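You operate a simulated robot arm through the tools that you are given. There is no shell and no other tool. Be economical: measure what you need, move in short steps, check, and stop when the job is done.

You are at the controls of a simulated robot arm. One attempt, no reset.

JOB
Take the red coil and put it on the issue slip. Open the leads drawer, put the green plug from the top of the long bench in the inside of the leads drawer, then shut the drawer. Take the blue bin and leave it on the cover board. Put the white packet on the top of the long bench away on the top of the shelf table. Take the wooden brush from the top of the shelf table and put it on the green tray. The order is free. Set down upright: blue bin.

It is judged by the outcome, as a careful person would: the job done as asked, and still so three seconds after it is handed in. It fails if anything else is knocked over, pushed out of place, dropped, spilled or broken. Lids that push on must go on centred and level and be pressed home; caps that screw on are set level and turned clockwise until they are tight.

ROBOT AND FRAMES
A 6-joint arm with a four-finger gripper on a trunk, on a base that drives. Base frame: it is fixed to the floor where the robot stands at the start and does not move with it; the origin is under the middle of the robot, x ahead of it, y to its left, z up; the surface under the hand at the start is at about z = 806. Lengths are in mm, angles in degrees, forces in N, time in s.
With the tool pointing down near the work surface it reaches from about 420 to 920 mm from the robot's upright axis, wherever it stands. Its first joint turns from -166.0 to 166.0 degrees. Places, roughly: blue bin (22x22x30 cm) [700, -2700, 1000]; cover board (35x27x1 cm) [700, -2400, 800]; green plug (4x4x4 cm) [700, -2100, 800]; green tray (14x17 cm) [340, -600, 800]; inside of the leads drawer [500, -3100, 600]; issue slip [500, 4750, 750]; leads drawer [400, -3100, 700]; red coil [500, -250, 750]; top of the shelf table [-1400, -3500, 800]; white packet [750, -3000, 750]; wooden brush (7x4x6 cm) [-900, -3200, 800]. Payload 3.43 kg.
Tool frame: the origin (TCP) lies between the finger pads and is the grasp point; the fingertips stand 30 mm ahead of it; z points along the fingers, y is the line along which they close. Largest opening 120 mm; the body of the gripper starts 85 mm behind the TCP.
Orientation is told as [roll, pitch, yaw] about the base's x, y, z axes, in that order, counted from this pose: with the fingers straight down and closing along the base's y, the tool's x points along the base's -x, its y along +y and its z along -z.

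CONTROLS
- The arm moves only by the tool step_arm. Its argument "commands" is a list of rows, each an object of numbers (a shift or turn left out is 0, a gripper value left out holds the last): "tx", "ty", "tz": the shift along the base's x, y, z in mm; "rx", "ry", "rz": the turn, a rotation vector about the base's x, y, z in degrees. In form: [{"tx": .., "ty": .., "tz": .., "rx": .., "ry": .., "rz": ..}, ...]. A call has 1 to 10 rows; each row shifts and turns the commanded pose from where the row before left it. "gripper" is the opening, from 0 (shut) to 1 (fully open), set as the call begins (left out, the last holds). Each row takes 0.2 s and may step no farther than 50 mm and 8.6 degrees from the row before; otherwise, or with a gripper value out of range, the whole call is refused. A pose out of reach is approached as far as the arm can. The call stops where the force on the tool passes 40 N (or 10 N more than at its start, if that is more) or the arm is blocked; 0.2 s more then pass. Each finger halts on what it meets, pressing with about 40 N; the grip force reading is that of the motor and also rises with nothing between the fingers. The clock runs only during rows and for 0.2 s after the last one: add rows that do not move to give the fingers time. It gives the time, the measured TCP pose, the force on the tool (base axes), the opening and the grip force at its end, in the units of the frame above (readings bear some noise), with the torque about the TCP (base axes, N m) and any sound that the robot's microphone picked up.
- Cameras (640 x 400 px; columns grow to the right, rows downward): "scene" is now at [23.2, 127.8, 1522.6]; the picture's right is [-0.86, -0.51, 0.00], its down [-0.33, 0.56, -0.76] and it looks along [0.39, -0.65, -0.65] (base axes); focal length 253 px, centre (320, 200). "wrist" rides on the gripper at [71, -17, -121] in the tool frame; the picture's right is [0.23, 0.97, 0.00], its down [-0.81, 0.19, -0.55] and it looks along [-0.54, 0.13, 0.83] (tool axes); focal length 275 px, centre (320, 200). There is no depth. A picture from a camera that has moved, and an enlarged one, comes with that camera's place and axes in the base frame and with its lens.
- camera(camera): a new picture of that camera. No time passes.
- lift_body(by): slides the trunk up (or, below 0, down) by that many mm; the arm and the scene camera ride with it, the base frame stays. It gives what a move gives, with no picture.
- base_move(legs): drives the robot by 1 to 6 legs, each [ahead, left, turn to the left] in mm, mm and degrees, along the robot's own axes; the way and the turn of a leg run together, so that a leg with both is an arc; at most 1500 mm and 180 degrees a leg. The arm and the cameras ride along, it lands a little off, and it stops where it bumps. It gives what a move gives.
- pan_tilt(pan, tilt): turns the head with the scene camera to pan (to the left, within 120 degrees either way) and tilt (down, from -29 to 69), counted from straight ahead of the robot. It gives what a move gives.
- zoom(camera, box): a new picture of the part [left, top, right, bottom] of that camera's present view, enlarged. No time passes.
- close_job(): hands the job in; it is judged then, once.

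Work in short steps. Places have to be worked out from the pictures, the camera data and where the tool is seen: move nearer, look again, correct. Check each grasp and each placing, and mend what went wrong. You have 186 turns and 144 pictures in all, those below and enlarged ones among them. Open the gripper and draw the arm clear of the work before you hand the job in, unless the task says otherwise; then end with one line.

The tools are called after "Emit:" as a command line: name --argument value ..., lists and objects as JSON in quotes. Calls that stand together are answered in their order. step_arm: Moves the arm, as the interface text tells. Its arguments: {"type":"object","properties":{"commands":{"type":"array","items":{"type":"object","properties":{"tx":{"type":"number"},"ty":{"type":"number"},"tz":{"type":"number"},"rx":{"type":"number"},"ry":{"type":"number"},"rz":{"type":"number"}}}},"gripper":{"type":"number"}},"required":["commands"]} The other tools are called the same way: lift_body (by) slides the trunk up or down; base_move (legs) drives the base; pan_tilt (pan, tilt) turns the head that bears the scene camera; camera (camera) takes a picture; zoom (camera, box) takes an enlarged picture of a part of a camera's view; close_job () hands the job in.

At the start:

```text
clock: 0.0
tcp_pos: [440.5, -324.5, 1098.7]
tcp_rot: [0.0, 0.0, 0.0]
force: [0.0, 0.1, -0.2]
torque: [-0.01, 0.01, 0.02]
grip_width: 120.4
grip_force: 0.1
trunk travel left (down, up): [-100.0, 440.0]
robot x, y, heading: [-0.7, -0.7, -0.0]
head pan, tilt: [-59.4, 40.6]
```

scene: 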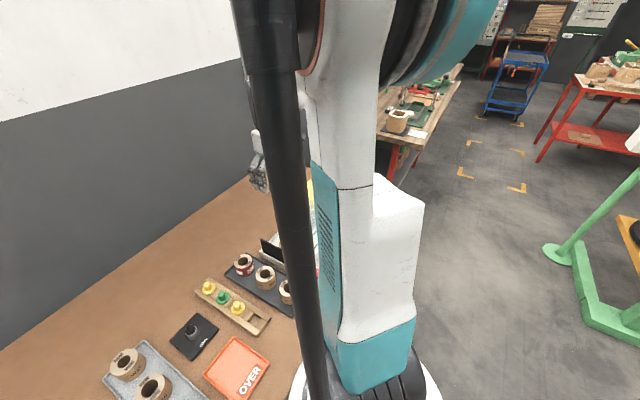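
wrist: 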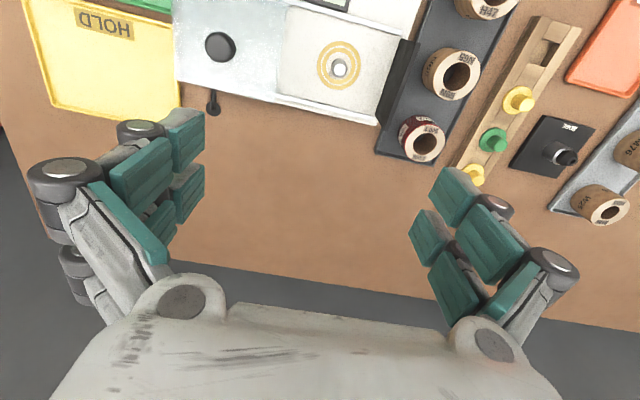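

I start with a closer look at the area round the red coil.

Emit:
zoom --camera "wrist" --box '[340, 0, 640, 188]'

Emit:
pan_tilt --pan -90 --tilt 25

Emit:
camera --camera "scene"

Emit:
pan_tilt --pan 90 --tilt 20

Emit:
camera --camera "scene"

Emit:
pan_tilt --pan -15 --tilt 45

Emit:
camera --camera "scene"

```text
2.13 times, centred on (490, 94) of wrist
camera zoom: at [367.1, -343.3, 1220.9], right [-0.23, 0.97, 0.0], down [0.81, 0.19, 0.55], along [0.54, 0.13, -0.83], focal length 586 px, centre (-42, 426)
```

zoom: 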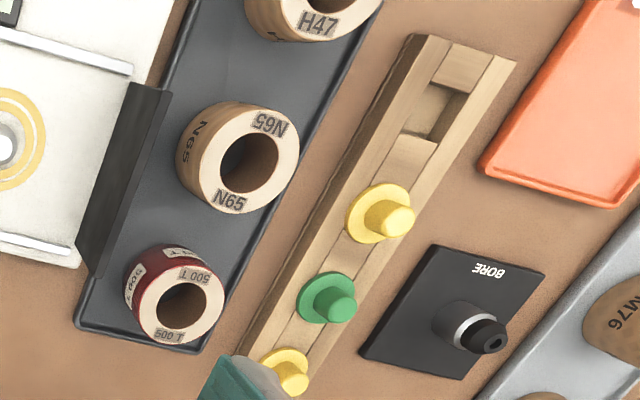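

```text
clock: 1.0
tcp_pos: [438.4, -325.7, 1099.9]
tcp_rot: [0.1, 0.0, 0.1]
force: [-0.4, 0.3, -0.2]
torque: [0.01, 0.0, 0.01]
grip_width: 119.9
grip_force: 0.1
trunk travel left (down, up): [-100.0, 440.0]
robot x, y, heading: [2.0, -0.3, 0.0]
head pan, tilt: [-90.0, 25.0]
```

```text
140 pictures are left
camera scene: at [-19.7, 108.5, 1546.8], right [-1.0, 0.0, 0.0], down [0.0, 0.42, -0.91], along [0.0, -0.91, -0.42], focal length 253 px, centre (320, 200)
```

scene: 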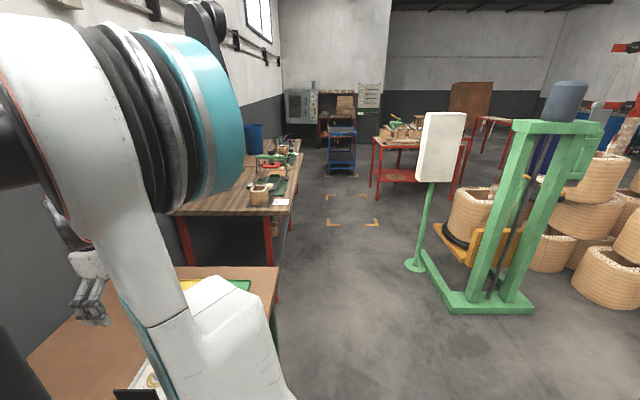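

```text
clock: 3.6
tcp_pos: [440.0, -325.8, 1099.3]
tcp_rot: [0.0, 0.0, 0.1]
force: [-0.1, -0.1, -0.4]
torque: [-0.03, 0.02, -0.01]
grip_width: 119.8
grip_force: 0.0
trunk travel left (down, up): [-100.0, 440.0]
robot x, y, heading: [-2.7, -0.8, 0.1]
head pan, tilt: [90.0, 20.0]
```

```text
139 pictures are left
camera scene: at [-19.8, 293.8, 1555.0], right [1.0, 0.0, 0.0], down [0.0, -0.34, -0.94], along [0.0, 0.94, -0.34], focal length 253 px, centre (320, 200)
```

scene: 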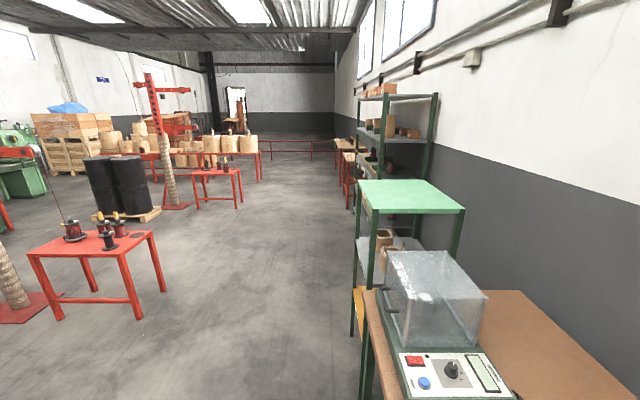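

```text
clock: 5.5
tcp_pos: [439.9, -326.5, 1099.5]
tcp_rot: [0.0, 0.1, 0.0]
force: [0.0, -0.2, 0.4]
torque: [-0.01, 0.0, 0.01]
grip_width: 119.7
grip_force: 0.1
trunk travel left (down, up): [-100.0, 440.0]
robot x, y, heading: [1.1, -2.9, 0.1]
head pan, tilt: [-15.0, 45.0]
```

```text
138 pictures are left
camera scene: at [58.8, 179.6, 1516.3], right [-0.26, -0.97, 0.0], down [-0.68, 0.18, -0.71], along [0.68, -0.18, -0.71], focal length 253 px, centre (320, 200)
```

scene: 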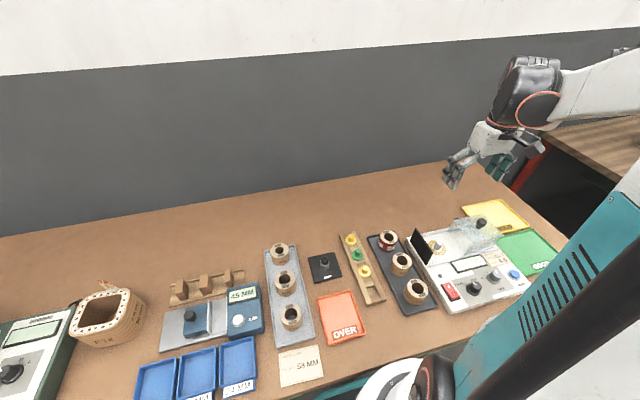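

The red coil looks to be at about (479,-166), its top near z 845. I move above it and look again.

Emit:
step_arm --commands '[{"tx": 10, "ty": 40, "tz": -35}, {"tx": 10, "ty": 40, "tz": -35}, {"tx": 10, "ty": 40, "tz": -35}, {"tx": 9, "ty": 39, "tz": -35}, {}]'

Emit:
camera --camera "wrist"

Emit:
camera --camera "scene"

```text
refused: row 1 steps farther than a row can; nothing moved
```

```text
137 pictures are left
camera wrist: at [367.1, -343.3, 1220.9], right [-0.23, 0.97, 0.0], down [0.81, 0.19, 0.55], along [0.54, 0.13, -0.83], focal length 275 px, centre (320, 200)
```

wrist: 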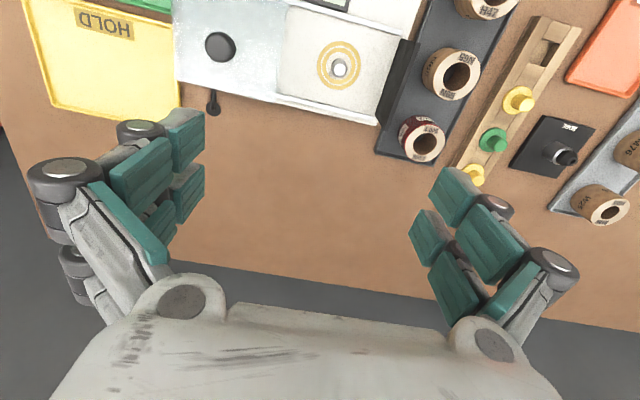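

```text
136 pictures are left
camera scene: at [58.8, 179.6, 1516.3], right [-0.26, -0.97, 0.0], down [-0.68, 0.18, -0.71], along [0.68, -0.18, -0.71], focal length 253 px, centre (320, 200)
```

scene: 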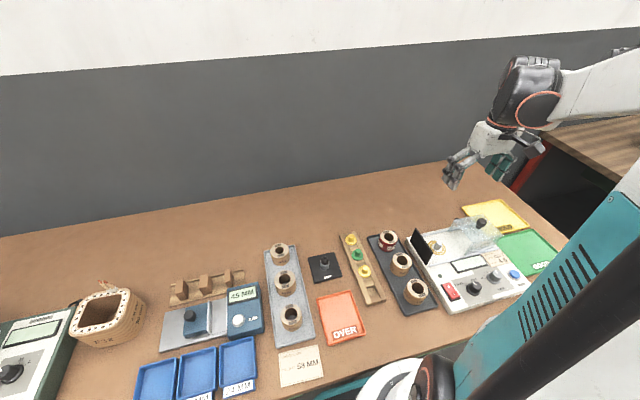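

The rows were too long; I split the same move into shorter ones.

Emit:
step_arm --commands '[{"tx": 8, "ty": 32, "tz": -28}, {"tx": 8, "ty": 32, "tz": -28}, {"tx": 8, "ty": 32, "tz": -28}, {"tx": 8, "ty": 32, "tz": -28}, {"tx": 7, "ty": 31, "tz": -28}, {}]'

Emit:
camera --camera "wrist"

```text
clock: 6.9
tcp_pos: [480.1, -165.6, 958.6]
tcp_rot: [0.1, 0.0, 0.0]
force: [0.5, 0.4, 0.0]
torque: [-0.03, 0.02, 0.01]
grip_width: 120.0
grip_force: 0.0
trunk travel left (down, up): [-100.0, 440.0]
robot x, y, heading: [-1.4, -0.1, -0.3]
head pan, tilt: [-15.0, 45.0]
```

```text
135 pictures are left
camera wrist: at [406.3, -183.2, 1079.7], right [-0.23, 0.97, 0.0], down [0.81, 0.19, 0.55], along [0.54, 0.13, -0.83], focal length 275 px, centre (320, 200)
```

wrist: 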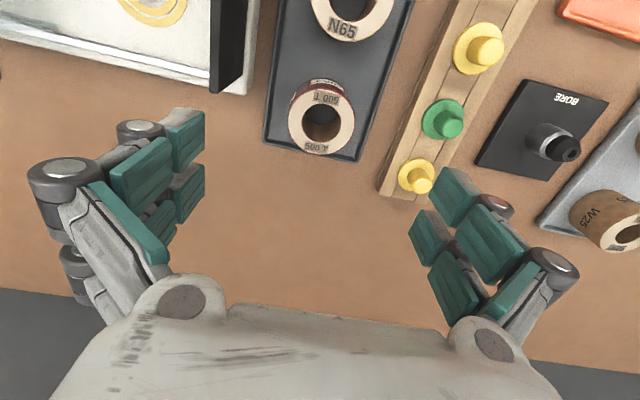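

Coil top centre refines to about (483,-165). I narrow the opening to about 86 mm, to clear the flap and the plug rack, and go down to TCP z 850.

Emit:
step_arm --gripper 0.72 --commands '[{"tx": 3, "ty": 1}, {"tz": -40}, {"tz": -40}, {"tz": -20}, {"tz": -8}, {}]'

Emit:
camera --camera "wrist"

Emit:
zoom --camera "scene" --box '[320, 160, 480, 260]'

```text
clock: 8.3
tcp_pos: [481.7, -164.6, 851.3]
tcp_rot: [0.1, 0.0, 0.0]
force: [0.2, -0.7, 1.1]
torque: [0.01, 0.04, 0.04]
grip_width: 86.3
grip_force: 0.0
trunk travel left (down, up): [-100.0, 440.0]
robot x, y, heading: [2.4, 0.3, -0.1]
head pan, tilt: [-15.0, 45.0]
```

```text
134 pictures are left
camera wrist: at [409.1, -182.8, 972.2], right [-0.23, 0.97, 0.0], down [0.81, 0.19, 0.55], along [0.54, 0.13, -0.83], focal length 275 px, centre (320, 200)
```

wrist: 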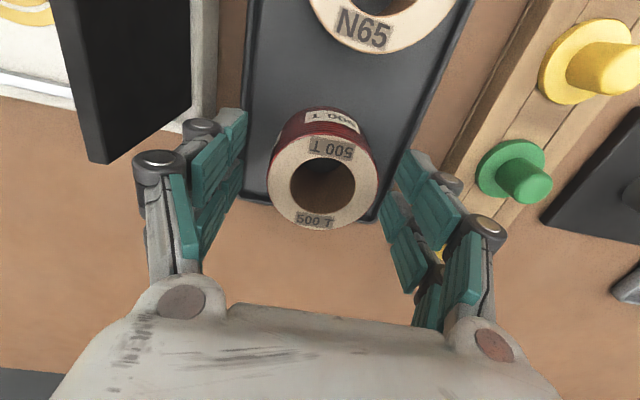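

```text
4.00 times, centred on (400, 210) of scene
camera zoom: at [58.9, 179.6, 1516.3], right [-0.26, -0.97, 0.0], down [-0.68, 0.18, -0.71], along [0.68, -0.18, -0.71], focal length 1012 px, centre (0, 160)
```

zoom: 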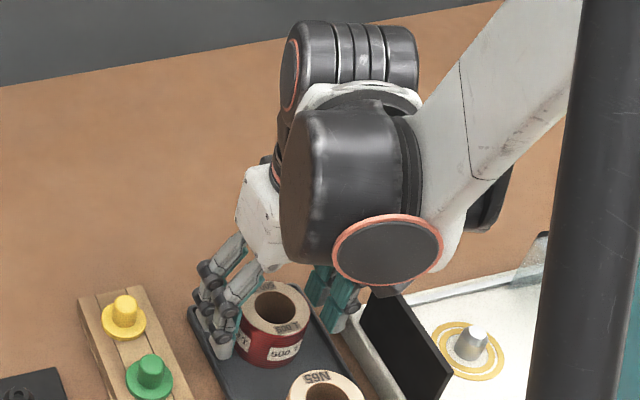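

Centred on the coil. I lower 5 mm more and close.

Emit:
step_arm --commands '[{"tz": -5}, {}]'

Emit:
step_arm --gripper 0.3 --commands '[{}, {}, {}, {}]'

Emit:
step_arm --commands '[{"tz": 10}, {"tz": 40}, {"tz": 40}, {"tz": 40}, {"tz": 40}, {}]'

Emit:
camera --camera "wrist"

```text
clock: 8.9
tcp_pos: [482.4, -164.6, 846.3]
tcp_rot: [0.0, 0.1, 0.1]
force: [0.2, 0.4, 0.1]
torque: [0.0, 0.04, 0.03]
grip_width: 86.5
grip_force: 0.0
trunk travel left (down, up): [-100.0, 440.0]
robot x, y, heading: [1.2, -0.5, -0.2]
head pan, tilt: [-15.0, 45.0]
```

```text
clock: 9.9
tcp_pos: [481.1, -164.7, 845.9]
tcp_rot: [0.0, 0.1, 0.0]
force: [-1.1, 0.2, 2.5]
torque: [0.04, 0.0, 0.01]
grip_width: 55.5
grip_force: 39.4
trunk travel left (down, up): [-100.0, 440.0]
robot x, y, heading: [-1.0, 0.8, -0.1]
head pan, tilt: [-15.0, 45.0]
```

```text
clock: 11.3
tcp_pos: [482.1, -164.1, 1016.3]
tcp_rot: [0.0, 0.0, 0.0]
force: [0.4, 0.4, -1.4]
torque: [0.01, -0.04, 0.03]
grip_width: 55.5
grip_force: 39.7
trunk travel left (down, up): [-100.0, 440.0]
robot x, y, heading: [2.5, -0.6, 0.0]
head pan, tilt: [-15.0, 45.0]
```

```text
132 pictures are left
camera wrist: at [409.3, -182.5, 1137.4], right [-0.23, 0.97, 0.0], down [0.81, 0.19, 0.55], along [0.54, 0.13, -0.83], focal length 275 px, centre (320, 200)
```

wrist: 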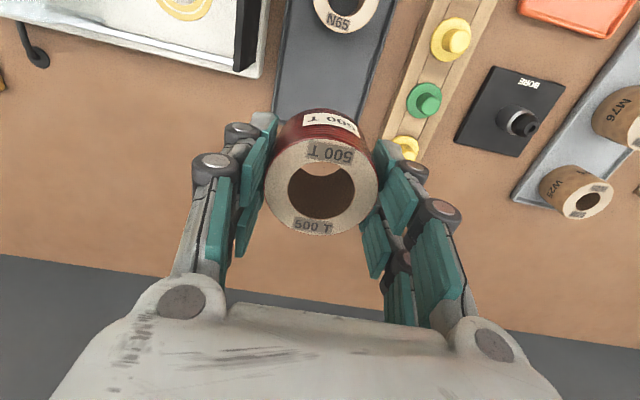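

The coil is held at a grip width of 55.5. I raise it, back away from the bench and drive left along the aisle toward the issue slip.

Emit:
step_arm --commands '[{"tz": 40}, {"tz": 40}, {"tx": -30}]'

Emit:
base_move --legs '[[-400, 0, 0], [0, 1500, 0], [0, 1500, 0], [0, 700, 0]]'

Emit:
pan_tilt --pan 30 --tilt 25

Emit:
camera --camera "scene"

```text
clock: 12.1
tcp_pos: [455.3, -166.3, 1096.8]
tcp_rot: [0.0, 0.0, -0.1]
force: [0.8, 0.3, -2.0]
torque: [-0.01, 0.01, 0.0]
grip_width: 55.6
grip_force: 40.0
trunk travel left (down, up): [-100.0, 440.0]
robot x, y, heading: [1.7, -1.2, -0.2]
head pan, tilt: [-15.0, 45.0]
```

```text
clock: 32.0
tcp_pos: [74.6, 3527.6, 1096.2]
tcp_rot: [0.0, -0.1, -0.3]
force: [-0.7, -1.0, -2.0]
torque: [-0.01, -0.02, -0.03]
grip_width: 55.6
grip_force: 39.9
trunk travel left (down, up): [-100.0, 440.0]
robot x, y, heading: [-375.9, 3694.8, -0.1]
head pan, tilt: [-15.0, 45.0]
```

```text
clock: 33.2
tcp_pos: [73.8, 3527.2, 1096.2]
tcp_rot: [0.0, 0.0, -0.4]
force: [0.9, 0.2, -1.0]
torque: [0.01, -0.02, -0.01]
grip_width: 55.4
grip_force: 40.0
trunk travel left (down, up): [-100.0, 440.0]
robot x, y, heading: [-376.0, 3691.8, -0.2]
head pan, tilt: [30.0, 25.0]
```

```text
131 pictures are left
camera scene: at [-310.1, 3862.0, 1545.2], right [-0.36, -0.93, 0.0], down [-0.41, 0.16, -0.9], along [0.84, -0.32, -0.44], focal length 253 px, centre (320, 200)
```

scene: 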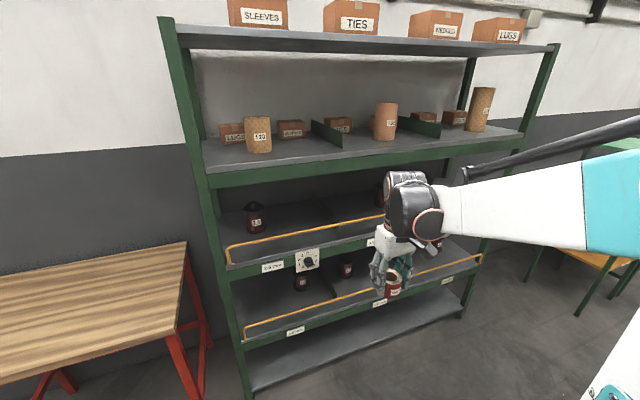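

The camera axes don't fit a pan of 30, so I look again.

Emit:
pan_tilt --pan 45 --tilt 30

Emit:
camera --camera "scene"

```text
clock: 33.9
tcp_pos: [73.4, 3528.1, 1095.5]
tcp_rot: [0.0, 0.0, -0.3]
force: [0.5, -0.6, -1.0]
torque: [0.02, 0.03, 0.02]
grip_width: 55.5
grip_force: 40.4
trunk travel left (down, up): [-100.0, 440.0]
robot x, y, heading: [-377.8, 3689.9, -0.1]
head pan, tilt: [45.0, 30.0]
```

```text
130 pictures are left
camera scene: at [-310.1, 3862.1, 1545.1], right [-0.36, -0.93, 0.0], down [-0.41, 0.16, -0.9], along [0.84, -0.32, -0.44], focal length 253 px, centre (320, 200)
```

scene: 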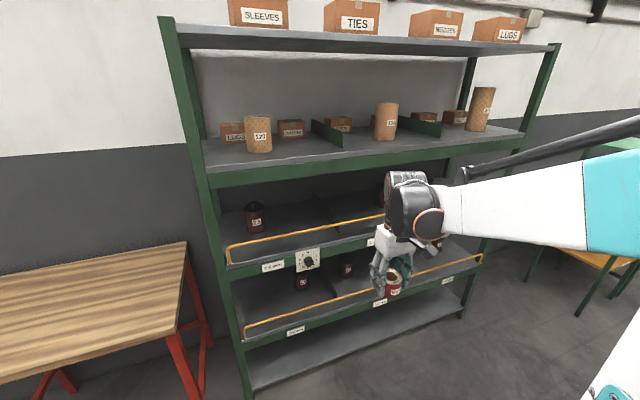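

The head didn't follow the command: the view is unchanged. I try a different value.

Emit:
pan_tilt --pan 90 --tilt 45

Emit:
camera --camera "scene"

```text
clock: 35.0
tcp_pos: [74.1, 3527.2, 1095.8]
tcp_rot: [-0.1, -0.1, -0.3]
force: [0.4, 0.0, -1.4]
torque: [0.02, -0.03, -0.05]
grip_width: 55.3
grip_force: 39.5
trunk travel left (down, up): [-100.0, 440.0]
robot x, y, heading: [-375.2, 3695.1, -0.1]
head pan, tilt: [90.0, 45.0]
```

```text
129 pictures are left
camera scene: at [-310.3, 3862.2, 1543.9], right [-0.36, -0.93, 0.0], down [-0.42, 0.16, -0.89], along [0.83, -0.32, -0.45], focal length 253 px, centre (320, 200)
```

scene: 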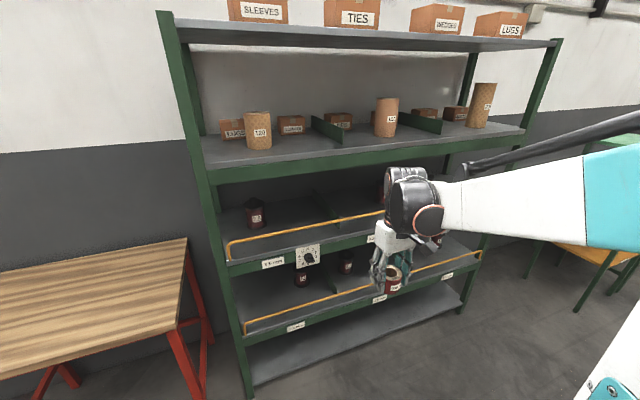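

The head is nearly stuck, so I'll rely on the reported camera axes and move the base to look. I drive left along the table.

Emit:
base_move --legs '[[0, 1100, 0]]'

Emit:
camera --camera "scene"

```text
clock: 40.7
tcp_pos: [82.8, 4619.0, 1096.0]
tcp_rot: [0.0, 0.0, -0.8]
force: [0.1, 0.0, -2.4]
torque: [-0.01, 0.01, 0.0]
grip_width: 55.4
grip_force: 39.6
trunk travel left (down, up): [-100.0, 440.0]
robot x, y, heading: [-369.5, 4790.1, -0.8]
head pan, tilt: [90.0, 45.0]
```

```text
128 pictures are left
camera scene: at [-299.5, 4956.6, 1541.5], right [-0.38, -0.93, 0.0], down [-0.44, 0.18, -0.88], along [0.82, -0.33, -0.48], focal length 253 px, centre (320, 200)
```

scene: 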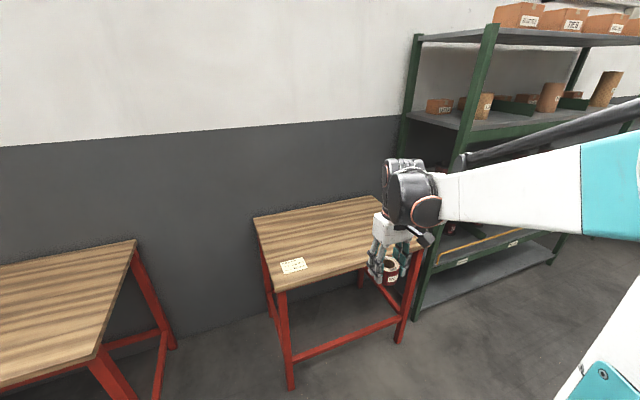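

The slip is seen at about (538,4750), with the table edge near x 380. I drive 350 ahead and look with the wrist camera.

Emit:
base_move --legs '[[350, 50, 0.8]]'

Emit:
camera --camera "wrist"

Emit:
camera --camera "scene"

```text
clock: 43.0
tcp_pos: [438.1, 4672.0, 1095.4]
tcp_rot: [-0.1, -0.1, -0.1]
force: [0.8, 0.4, -1.4]
torque: [0.0, 0.01, -0.04]
grip_width: 55.3
grip_force: 40.4
trunk travel left (down, up): [-100.0, 440.0]
robot x, y, heading: [-19.5, 4837.3, -0.3]
head pan, tilt: [90.0, 45.0]
```

```text
127 pictures are left
camera wrist: at [365.1, 4654.3, 1217.3], right [-0.23, 0.97, 0.0], down [0.81, 0.19, 0.55], along [0.54, 0.13, -0.83], focal length 275 px, centre (320, 200)
```

wrist: 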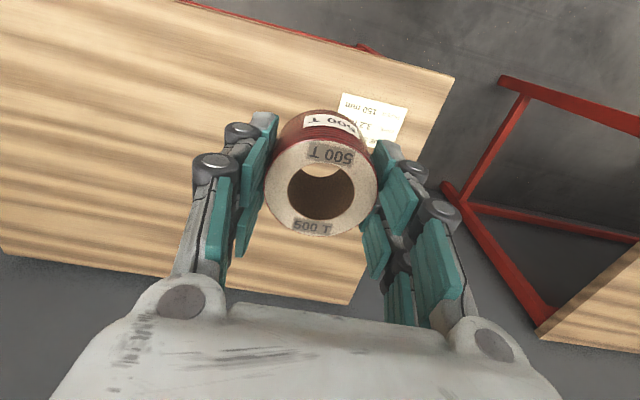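

```text
126 pictures are left
camera scene: at [49.3, 5005.4, 1539.1], right [-0.36, -0.93, 0.0], down [-0.46, 0.18, -0.87], along [0.81, -0.31, -0.5], focal length 253 px, centre (320, 200)
```

scene: 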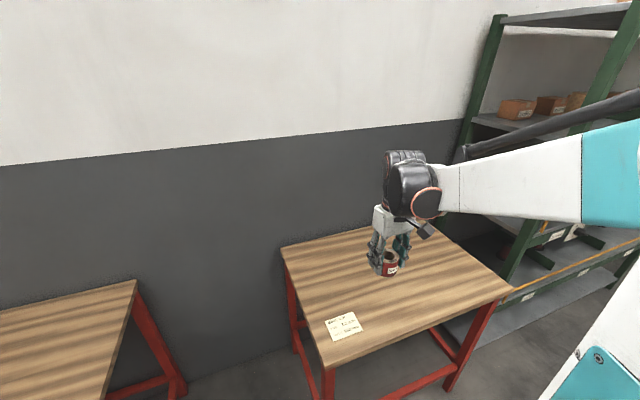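

Triangulation puts the slip at about (486,4760) on a surface near z 780. I go above it and part way down, then check.

Emit:
step_arm --commands '[{"tx": 12, "ty": 22, "tz": -40}, {"tx": 12, "ty": 22, "tz": -40}, {"tx": 12, "ty": 22, "tz": -40}, {"tx": 12, "ty": 22, "tz": -40}, {"tz": -40}, {}]'

Emit:
camera --camera "wrist"

Emit:
zoom --camera "scene" --box '[240, 200, 480, 350]'

```text
clock: 44.4
tcp_pos: [487.3, 4759.7, 895.7]
tcp_rot: [0.0, 0.0, 0.0]
force: [-0.4, -0.1, -2.1]
torque: [0.0, 0.01, 0.0]
grip_width: 55.2
grip_force: 39.9
trunk travel left (down, up): [-100.0, 440.0]
robot x, y, heading: [-18.3, 4834.7, 0.1]
head pan, tilt: [90.0, 45.0]
```

```text
125 pictures are left
camera wrist: at [413.5, 4742.7, 1017.0], right [-0.23, 0.97, 0.0], down [0.81, 0.19, 0.55], along [0.54, 0.13, -0.83], focal length 275 px, centre (320, 200)
```

wrist: 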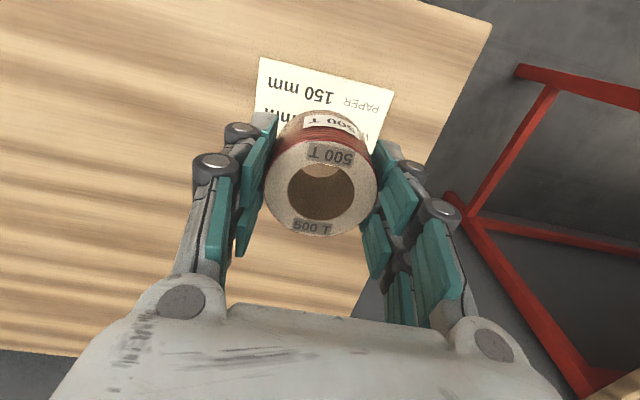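

```text
2.67 times, centred on (360, 275) of scene
camera zoom: at [-34.9, 5119.3, 1516.3], right [1.0, 0.0, 0.0], down [0.0, -0.71, -0.71], along [0.0, 0.71, -0.71], focal length 675 px, centre (213, 0)
```

zoom: 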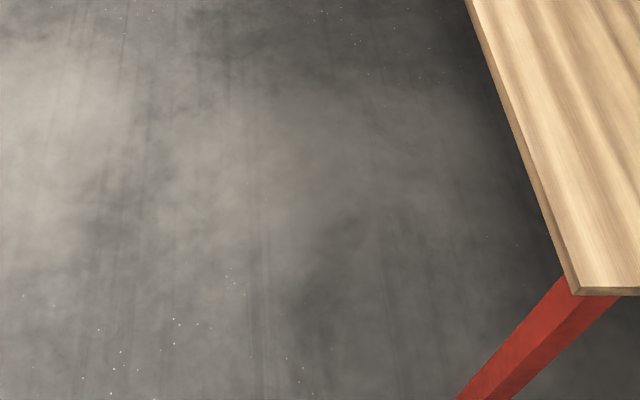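

The surface looks closer to z 800, with the slip centre at about (482,4760), and the head has now come round late. I descend slowly until contact.

Emit:
step_arm --commands '[{"tx": -4, "tz": -20}, {"tz": -20}, {"tz": -5}, {"tz": -3}, {"tz": -3}, {"tz": -3}, {}]'

Emit:
pan_tilt --pan -10 --tilt 50

Emit:
camera --camera "scene"

```text
clock: 46.0
tcp_pos: [482.8, 4760.5, 842.9]
tcp_rot: [0.0, -0.1, 0.0]
force: [5.0, -0.2, 26.6]
torque: [-0.02, -0.12, 0.04]
grip_width: 55.5
grip_force: 40.0
trunk travel left (down, up): [-100.0, 440.0]
robot x, y, heading: [-14.1, 4837.0, -0.0]
head pan, tilt: [90.0, 45.0]
```

```text
clock: 47.7
tcp_pos: [481.3, 4760.7, 842.1]
tcp_rot: [0.0, 0.0, 0.0]
force: [-1.8, -0.5, 20.9]
torque: [-0.01, 0.12, 0.02]
grip_width: 55.5
grip_force: 40.3
trunk travel left (down, up): [-100.0, 440.0]
robot x, y, heading: [-14.0, 4835.9, -0.0]
head pan, tilt: [-10.0, 50.0]
```

```text
123 pictures are left
camera scene: at [39.2, 5025.1, 1509.4], right [-0.17, -0.98, 0.0], down [-0.75, 0.13, -0.64], along [0.63, -0.11, -0.77], focal length 253 px, centre (320, 200)
```

scene: 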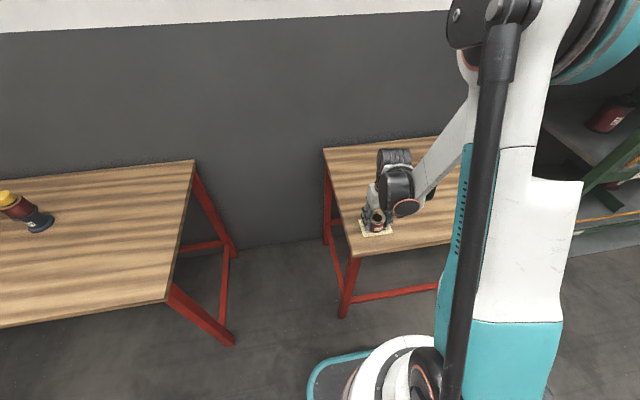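

Contact made, about 21 N. I zoom in to check the coil is on the slip.

Emit:
zoom --camera "scene" --box '[336, 190, 416, 240]'

Emit:
camera --camera "wrist"

```text
8.00 times, centred on (376, 215) of scene
camera zoom: at [39.2, 5025.1, 1509.4], right [-0.17, -0.98, 0.0], down [-0.75, 0.13, -0.64], along [0.63, -0.11, -0.77], focal length 2024 px, centre (-128, 80)
```

zoom: 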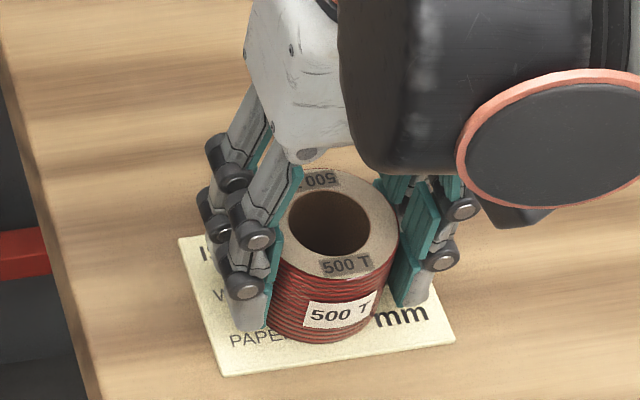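

```text
121 pictures are left
camera wrist: at [408.3, 4742.7, 963.9], right [-0.23, 0.97, 0.0], down [0.81, 0.19, 0.55], along [0.54, 0.13, -0.83], focal length 275 px, centre (320, 200)
```

wrist: 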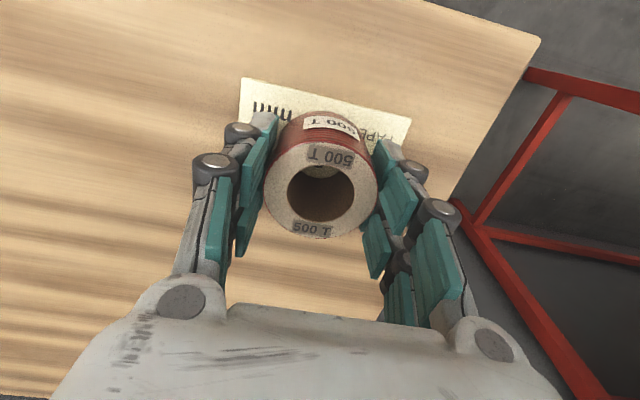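

Coil is centred on the slip. Release and lift.

Emit:
step_arm --commands '[{"tz": 2}, {}]'

Emit:
step_arm --gripper 0.75 --commands '[{}, {}, {}]'

Emit:
step_arm --commands '[{"tz": 15}, {"tz": 40}, {"tz": 45}, {"tz": 45}, {"tz": 45}, {"tz": 45}, {"tx": -30}]'

Emit:
zoom --camera "scene" --box '[336, 190, 416, 240]'

```text
clock: 48.3
tcp_pos: [481.0, 4760.8, 844.3]
tcp_rot: [-0.1, -0.1, -0.1]
force: [-0.2, 0.3, -2.4]
torque: [-0.02, 0.04, -0.05]
grip_width: 55.7
grip_force: 39.6
trunk travel left (down, up): [-100.0, 440.0]
robot x, y, heading: [-14.8, 4836.3, 0.2]
head pan, tilt: [-10.0, 50.0]
```

```text
clock: 49.1
tcp_pos: [481.3, 4759.9, 844.7]
tcp_rot: [0.0, 0.0, -0.1]
force: [0.1, 0.2, -0.3]
torque: [0.01, 0.05, -0.01]
grip_width: 90.1
grip_force: 0.0
trunk travel left (down, up): [-100.0, 440.0]
robot x, y, heading: [-12.5, 4835.6, 0.1]
head pan, tilt: [-10.0, 50.0]
```

```text
clock: 50.7
tcp_pos: [451.6, 4761.9, 1076.6]
tcp_rot: [0.0, 0.1, 0.1]
force: [0.4, -0.7, -0.5]
torque: [0.03, 0.02, 0.0]
grip_width: 90.3
grip_force: 0.0
trunk travel left (down, up): [-100.0, 440.0]
robot x, y, heading: [-15.9, 4840.4, -0.1]
head pan, tilt: [-10.0, 50.0]
```

```text
8.00 times, centred on (376, 215) of scene
camera zoom: at [40.4, 5024.9, 1509.3], right [-0.17, -0.98, 0.0], down [-0.75, 0.13, -0.64], along [0.63, -0.11, -0.77], focal length 2024 px, centre (-128, 80)
```

zoom: 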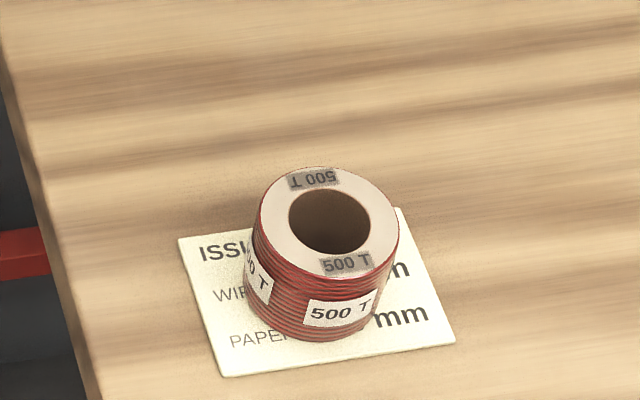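

The coil stands on the slip. I back off and drive right, toward the long bench.

Emit:
base_move --legs '[[-385, 0, 0], [0, -1500, 0], [0, -1500, 0]]'

Emit:
base_move --legs '[[0, -1500, 0], [0, -1100, 0]]'

Emit:
pan_tilt --pan -75 --tilt 25

Emit:
camera --camera "scene"

```text
clock: 67.2
tcp_pos: [81.6, 1750.1, 1078.4]
tcp_rot: [0.0, 0.0, 0.0]
force: [-0.8, -0.2, -0.2]
torque: [0.0, 0.0, -0.04]
grip_width: 90.2
grip_force: 0.1
trunk travel left (down, up): [-100.0, 440.0]
robot x, y, heading: [-386.4, 1826.1, 0.1]
head pan, tilt: [-10.0, 50.0]
```

```text
clock: 79.9
tcp_pos: [80.4, -844.6, 1079.5]
tcp_rot: [0.0, 0.0, -0.3]
force: [0.4, 0.1, -0.3]
torque: [0.02, 0.02, 0.0]
grip_width: 89.9
grip_force: 0.0
trunk travel left (down, up): [-100.0, 440.0]
robot x, y, heading: [-384.2, -766.2, -0.4]
head pan, tilt: [-10.0, 50.0]
```

```text
clock: 81.2
tcp_pos: [79.0, -844.0, 1077.4]
tcp_rot: [0.0, 0.1, -0.2]
force: [0.5, 0.5, -1.0]
torque: [-0.01, -0.02, 0.0]
grip_width: 90.0
grip_force: 0.1
trunk travel left (down, up): [-100.0, 440.0]
robot x, y, heading: [-386.2, -763.7, -0.1]
head pan, tilt: [-75.0, 25.0]
```

```text
119 pictures are left
camera scene: at [-316.2, -583.3, 1540.6], right [-0.21, -0.98, 0.0], down [-0.47, 0.1, -0.88], along [0.86, -0.18, -0.48], focal length 253 px, centre (320, 200)
```

scene: 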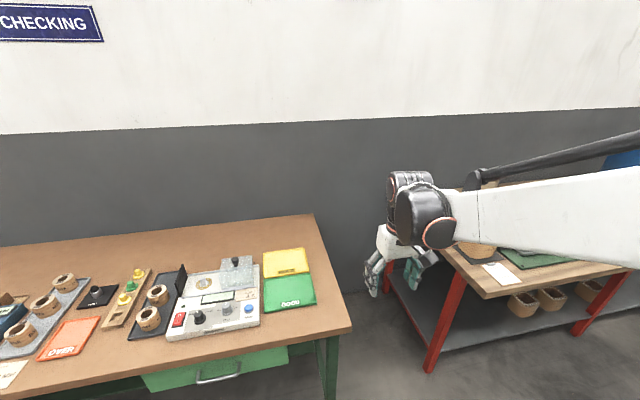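

The green "GOOD" tray is at about (334,-607). The head lags, so I drive on along the aisle to y≈-2100 and look again.

Emit:
base_move --legs '[[0, -1300, 0]]'

Emit:
step_arm --commands '[{}, {}, {}, {}, {}]'

Emit:
camera --camera "scene"

```text
clock: 87.7
tcp_pos: [89.9, -2130.4, 1077.9]
tcp_rot: [0.0, 0.0, 0.9]
force: [0.1, 0.0, 0.0]
torque: [0.01, -0.02, -0.03]
grip_width: 89.9
grip_force: 0.1
trunk travel left (down, up): [-100.0, 440.0]
robot x, y, heading: [-378.3, -2060.5, 0.9]
head pan, tilt: [-75.0, 25.0]
```

```text
clock: 88.9
tcp_pos: [91.4, -2131.7, 1077.1]
tcp_rot: [0.0, 0.0, 1.0]
force: [-0.2, -0.2, -0.7]
torque: [-0.01, -0.03, -0.01]
grip_width: 90.0
grip_force: 0.0
trunk travel left (down, up): [-100.0, 440.0]
robot x, y, heading: [-376.4, -2063.8, 0.9]
head pan, tilt: [-75.0, 25.0]
```

```text
118 pictures are left
camera scene: at [-310.7, -1879.1, 1544.5], right [-0.19, -0.98, 0.0], down [-0.44, 0.08, -0.9], along [0.88, -0.17, -0.45], focal length 253 px, centre (320, 200)
```

scene: 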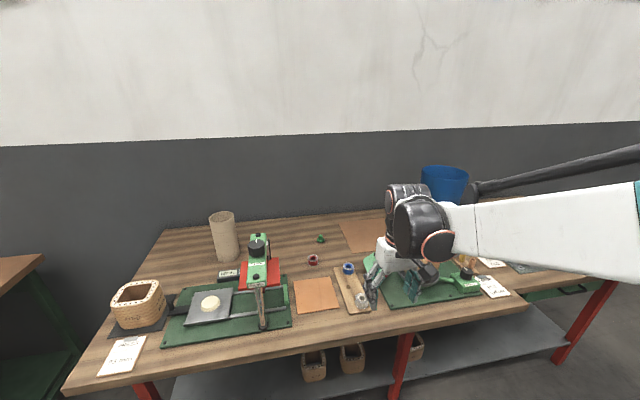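

The bench view is good: green plug at pixel (321,239), blue bin right of it. I retry the head toward the drawer.

Emit:
pan_tilt --pan -40 --tilt 35

Emit:
camera --camera "scene"

```text
clock: 90.0
tcp_pos: [91.3, -2130.2, 1078.4]
tcp_rot: [0.0, 0.1, 1.0]
force: [-0.7, 0.7, -0.1]
torque: [0.01, 0.0, 0.0]
grip_width: 90.1
grip_force: 0.0
trunk travel left (down, up): [-100.0, 440.0]
robot x, y, heading: [-378.3, -2062.6, 0.7]
head pan, tilt: [-40.0, 35.0]
```

```text
117 pictures are left
camera scene: at [-311.7, -1878.6, 1539.7], right [-0.19, -0.98, 0.0], down [-0.48, 0.09, -0.87], along [0.86, -0.16, -0.49], focal length 253 px, centre (320, 200)
```

scene: 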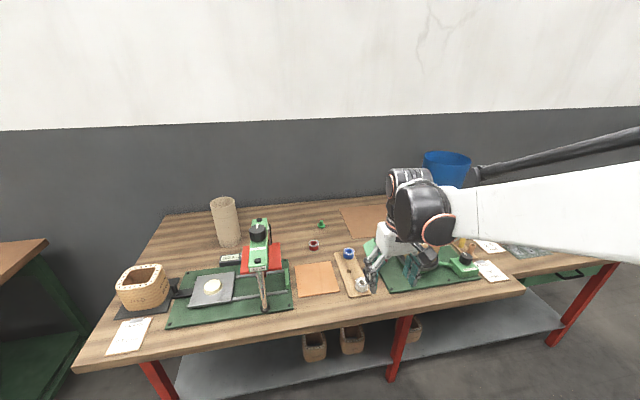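

I raise the tool and drive to the bench between plug and bin.

Emit:
step_arm --commands '[{"tz": 45}, {"tz": 45}, {"tz": 45}]'

Emit:
base_move --legs '[[0, -440, -0.8], [340, 0, 0]]'

Emit:
camera --camera "scene"

Emit:
camera --camera "wrist"

```text
clock: 90.8
tcp_pos: [95.4, -2131.9, 1214.1]
tcp_rot: [0.0, 0.0, 1.0]
force: [0.1, 0.0, -0.2]
torque: [0.0, 0.05, -0.01]
grip_width: 90.2
grip_force: 0.1
trunk travel left (down, up): [-100.0, 440.0]
robot x, y, heading: [-376.7, -2062.7, 0.9]
head pan, tilt: [-40.0, 35.0]
```

```text
clock: 95.3
tcp_pos: [439.9, -2575.7, 1213.5]
tcp_rot: [0.0, 0.1, 0.4]
force: [-0.2, 1.0, 0.8]
torque: [-0.01, 0.02, 0.05]
grip_width: 90.0
grip_force: 0.0
trunk travel left (down, up): [-100.0, 440.0]
robot x, y, heading: [-24.9, -2498.7, 0.2]
head pan, tilt: [-40.0, 35.0]
```

```text
116 pictures are left
camera scene: at [37.6, -2319.3, 1533.8], right [-0.2, -0.98, 0.0], down [-0.54, 0.11, -0.84], along [0.82, -0.17, -0.55], focal length 253 px, centre (320, 200)
```

scene: 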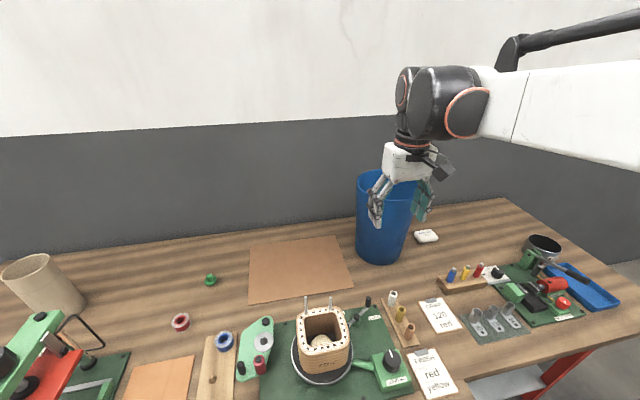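

```text
115 pictures are left
camera wrist: at [367.0, -2594.0, 1335.6], right [-0.24, 0.97, 0.0], down [0.81, 0.2, 0.55], along [0.54, 0.13, -0.83], focal length 275 px, centre (320, 200)
```

wrist: 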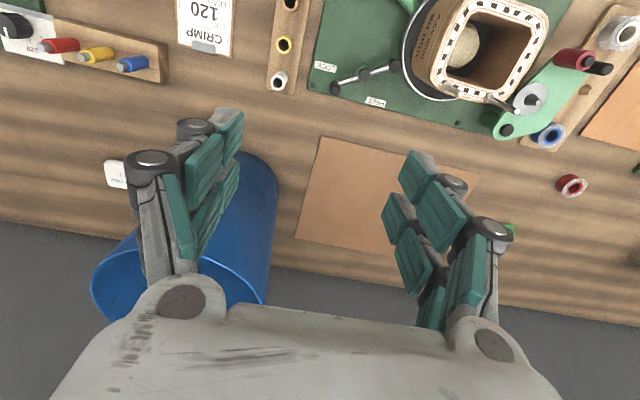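

The bin is upright at about (695,-2700), rim near z 1106, and the board centre is at (690,-2372). I move above the rim's +y side and look.

Emit:
step_arm --gripper 0.6 --commands '[{"tx": 45, "ty": 0}, {"tx": 45}, {"tx": 45}, {"tx": 45}, {"tx": 45, "ty": -4}, {"tx": 25}, {}]'

Emit:
camera --camera "wrist"

Emit:
camera --camera "scene"

```text
clock: 96.9
tcp_pos: [690.9, -2580.3, 1214.3]
tcp_rot: [0.0, 0.1, 0.4]
force: [0.5, 0.3, 0.4]
torque: [-0.04, 0.04, 0.0]
grip_width: 72.1
grip_force: 0.0
trunk travel left (down, up): [-100.0, 440.0]
robot x, y, heading: [-26.5, -2500.3, 0.4]
head pan, tilt: [-40.0, 35.0]
```

```text
114 pictures are left
camera wrist: at [617.8, -2598.4, 1335.6], right [-0.24, 0.97, 0.0], down [0.81, 0.2, 0.55], along [0.54, 0.13, -0.83], focal length 275 px, centre (320, 200)
```

wrist: 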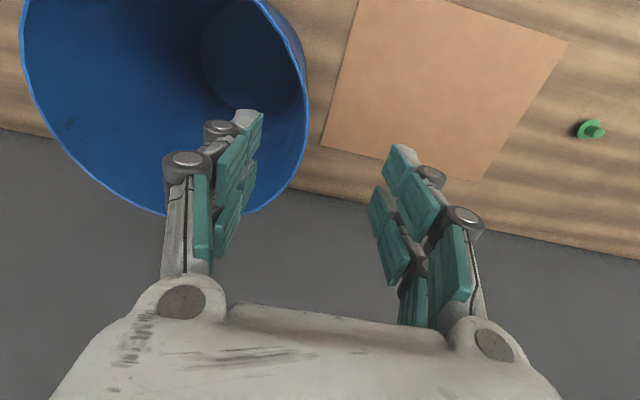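

```text
113 pictures are left
camera scene: at [18.5, -2357.2, 1531.1], right [-0.64, -0.77, 0.0], down [-0.44, 0.37, -0.82], along [0.63, -0.52, -0.57], focal length 253 px, centre (320, 200)
```

scene: 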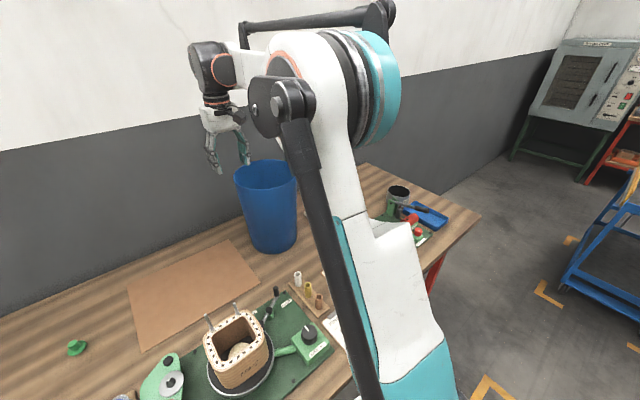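

The rim's +y point is at about (704,-2592). I descend straddling the wall to about 25 mm below the rim.

Emit:
step_arm --commands '[{"tx": 13, "ty": -12}, {"tz": -45}, {"tz": -40}, {"tz": -30}, {"tz": -19}, {}]'

Emit:
camera --camera "wrist"

Emit:
zoom --camera "scene" --box '[160, 80, 352, 200]'

```text
clock: 98.3
tcp_pos: [701.2, -2591.3, 1080.3]
tcp_rot: [0.0, 0.0, 0.4]
force: [-0.3, 0.7, 0.3]
torque: [-0.01, 0.0, 0.0]
grip_width: 71.9
grip_force: 0.0
trunk travel left (down, up): [-100.0, 440.0]
robot x, y, heading: [-28.3, -2502.1, 0.2]
head pan, tilt: [-40.0, 35.0]
```

```text
112 pictures are left
camera wrist: at [629.3, -2609.4, 1202.0], right [-0.24, 0.97, 0.0], down [0.81, 0.2, 0.55], along [0.54, 0.13, -0.83], focal length 275 px, centre (320, 200)
```

wrist: 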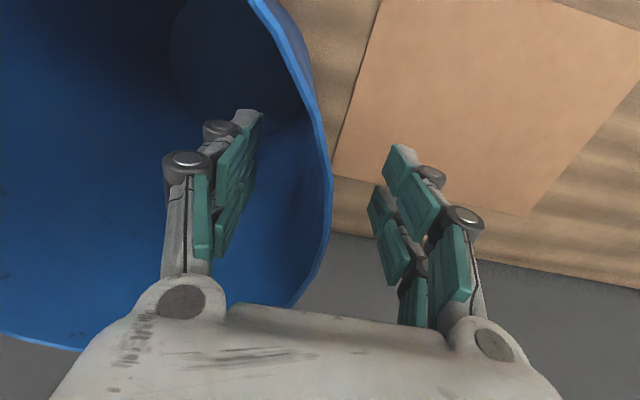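

```text
3.33 times, centred on (256, 140) of scene
camera zoom: at [18.6, -2357.3, 1531.1], right [-0.64, -0.77, 0.0], down [-0.44, 0.37, -0.82], along [0.63, -0.52, -0.57], focal length 843 px, centre (533, 400)
```

zoom: 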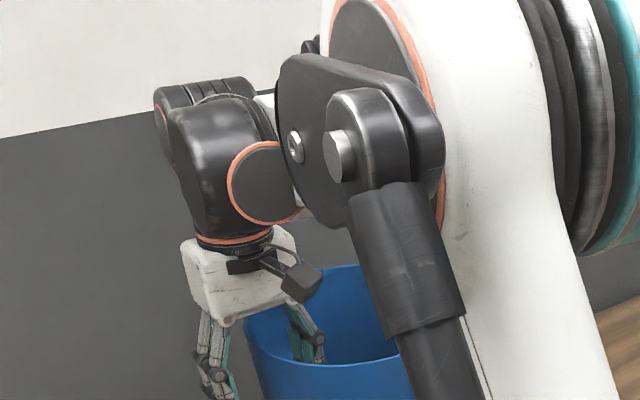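

The wall is centred between the fingers. Close, and check.

Emit:
step_arm --gripper 0 --commands '[{}, {}, {}, {}, {}]'

Emit:
step_arm --commands '[{"tz": 10}, {"tz": 15}, {}, {}]'

Emit:
camera --camera "scene"

Emit:
camera --camera "wrist"

```text
clock: 99.5
tcp_pos: [702.9, -2590.9, 1080.9]
tcp_rot: [-0.1, 0.0, 0.5]
force: [5.4, -4.2, 6.3]
torque: [-2.11, -0.16, 0.95]
grip_width: 16.2
grip_force: 40.4
trunk travel left (down, up): [-100.0, 440.0]
robot x, y, heading: [-27.0, -2503.6, 0.2]
head pan, tilt: [-40.0, 35.0]
```

```text
clock: 100.5
tcp_pos: [702.5, -2591.2, 1104.7]
tcp_rot: [-0.1, 0.0, 0.4]
force: [0.4, 0.0, -8.8]
torque: [0.78, 0.05, 0.01]
grip_width: 13.9
grip_force: 40.3
trunk travel left (down, up): [-100.0, 440.0]
robot x, y, heading: [-30.3, -2498.8, 0.5]
head pan, tilt: [-40.0, 35.0]
```

```text
110 pictures are left
camera scene: at [19.3, -2357.4, 1531.0], right [-0.64, -0.77, 0.0], down [-0.44, 0.37, -0.82], along [0.63, -0.52, -0.57], focal length 253 px, centre (320, 200)
```

scene: 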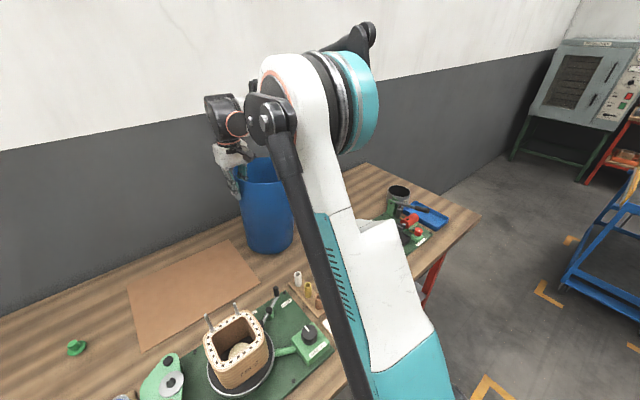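

```text
109 pictures are left
camera wrist: at [630.3, -2609.7, 1226.1], right [-0.24, 0.97, 0.0], down [0.81, 0.2, 0.55], along [0.54, 0.13, -0.83], focal length 275 px, centre (320, 200)
```

wrist: 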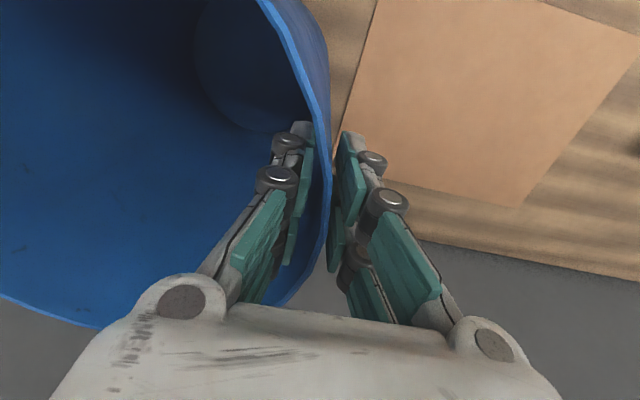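

The bin hangs with about 9 N and little tilt. I raise it 50 mm more and carry it to the board in moderate steps.

Emit:
step_arm --commands '[{"tz": 20}, {"tz": 20}, {"tz": 15}, {"ty": 20}, {"ty": 35}, {"ty": 35, "tx": -3}, {"ty": 35, "tx": -3}, {"ty": 35, "tx": -3}, {"ty": 35, "tx": -3}, {"ty": 20}]'

Emit:
camera --camera "scene"

```text
clock: 102.7
tcp_pos: [692.0, -2376.4, 1160.5]
tcp_rot: [0.1, -0.1, 0.3]
force: [0.8, 0.4, -9.1]
torque: [0.76, -0.03, 0.01]
grip_width: 13.9
grip_force: 40.2
trunk travel left (down, up): [-100.0, 440.0]
robot x, y, heading: [-28.2, -2501.4, 0.3]
head pan, tilt: [-40.0, 35.0]
```

```text
108 pictures are left
camera scene: at [19.2, -2356.7, 1531.0], right [-0.64, -0.77, 0.0], down [-0.44, 0.37, -0.82], along [0.63, -0.52, -0.57], focal length 253 px, centre (320, 200)
```

scene: 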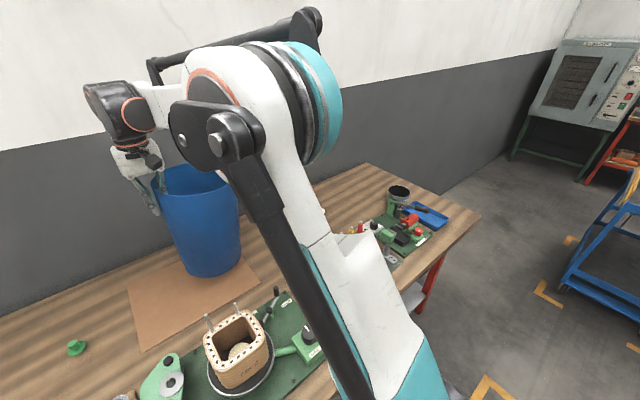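

On course; 112 mm more in +y.

Emit:
step_arm --commands '[{"ty": 30, "tx": -2}, {"ty": 35, "tx": -2}, {"ty": 30}, {"ty": 17}, {}]'

Emit:
step_arm --commands '[{"tz": -20}, {"tz": -15}, {"tz": -10}, {"tz": -6}, {}]'

Emit:
camera --camera "scene"

```text
clock: 103.9
tcp_pos: [687.7, -2263.6, 1158.7]
tcp_rot: [0.0, 0.0, 0.4]
force: [0.0, 0.1, -8.7]
torque: [0.8, -0.02, -0.01]
grip_width: 14.0
grip_force: 40.3
trunk travel left (down, up): [-100.0, 440.0]
robot x, y, heading: [-32.1, -2504.7, 0.2]
head pan, tilt: [-40.0, 35.0]
```

```text
clock: 105.1
tcp_pos: [688.2, -2265.5, 1109.2]
tcp_rot: [0.1, 0.0, 0.4]
force: [0.3, -0.2, -8.4]
torque: [0.8, 0.02, 0.03]
grip_width: 13.9
grip_force: 40.5
trunk travel left (down, up): [-100.0, 440.0]
robot x, y, heading: [-28.2, -2500.0, 0.1]
head pan, tilt: [-40.0, 35.0]
```

```text
107 pictures are left
camera scene: at [19.2, -2356.9, 1531.0], right [-0.64, -0.77, 0.0], down [-0.44, 0.37, -0.82], along [0.63, -0.52, -0.57], focal length 253 px, centre (320, 200)
```

scene: 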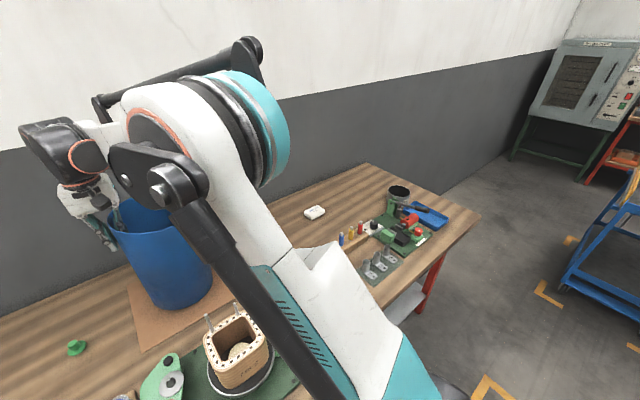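

Lower until contact.

Emit:
step_arm --commands '[{"tz": -6}, {"tz": -5}, {"tz": -3}, {"tz": -3}, {}]'

```text
clock: 106.3
tcp_pos: [684.8, -2263.8, 1092.5]
tcp_rot: [0.0, 0.0, 0.4]
force: [-1.5, 9.4, 12.1]
torque: [-0.49, 0.12, -0.12]
grip_width: 13.7
grip_force: 39.8
trunk travel left (down, up): [-100.0, 440.0]
robot x, y, heading: [-27.0, -2502.1, 0.4]
head pan, tilt: [-40.0, 35.0]
```

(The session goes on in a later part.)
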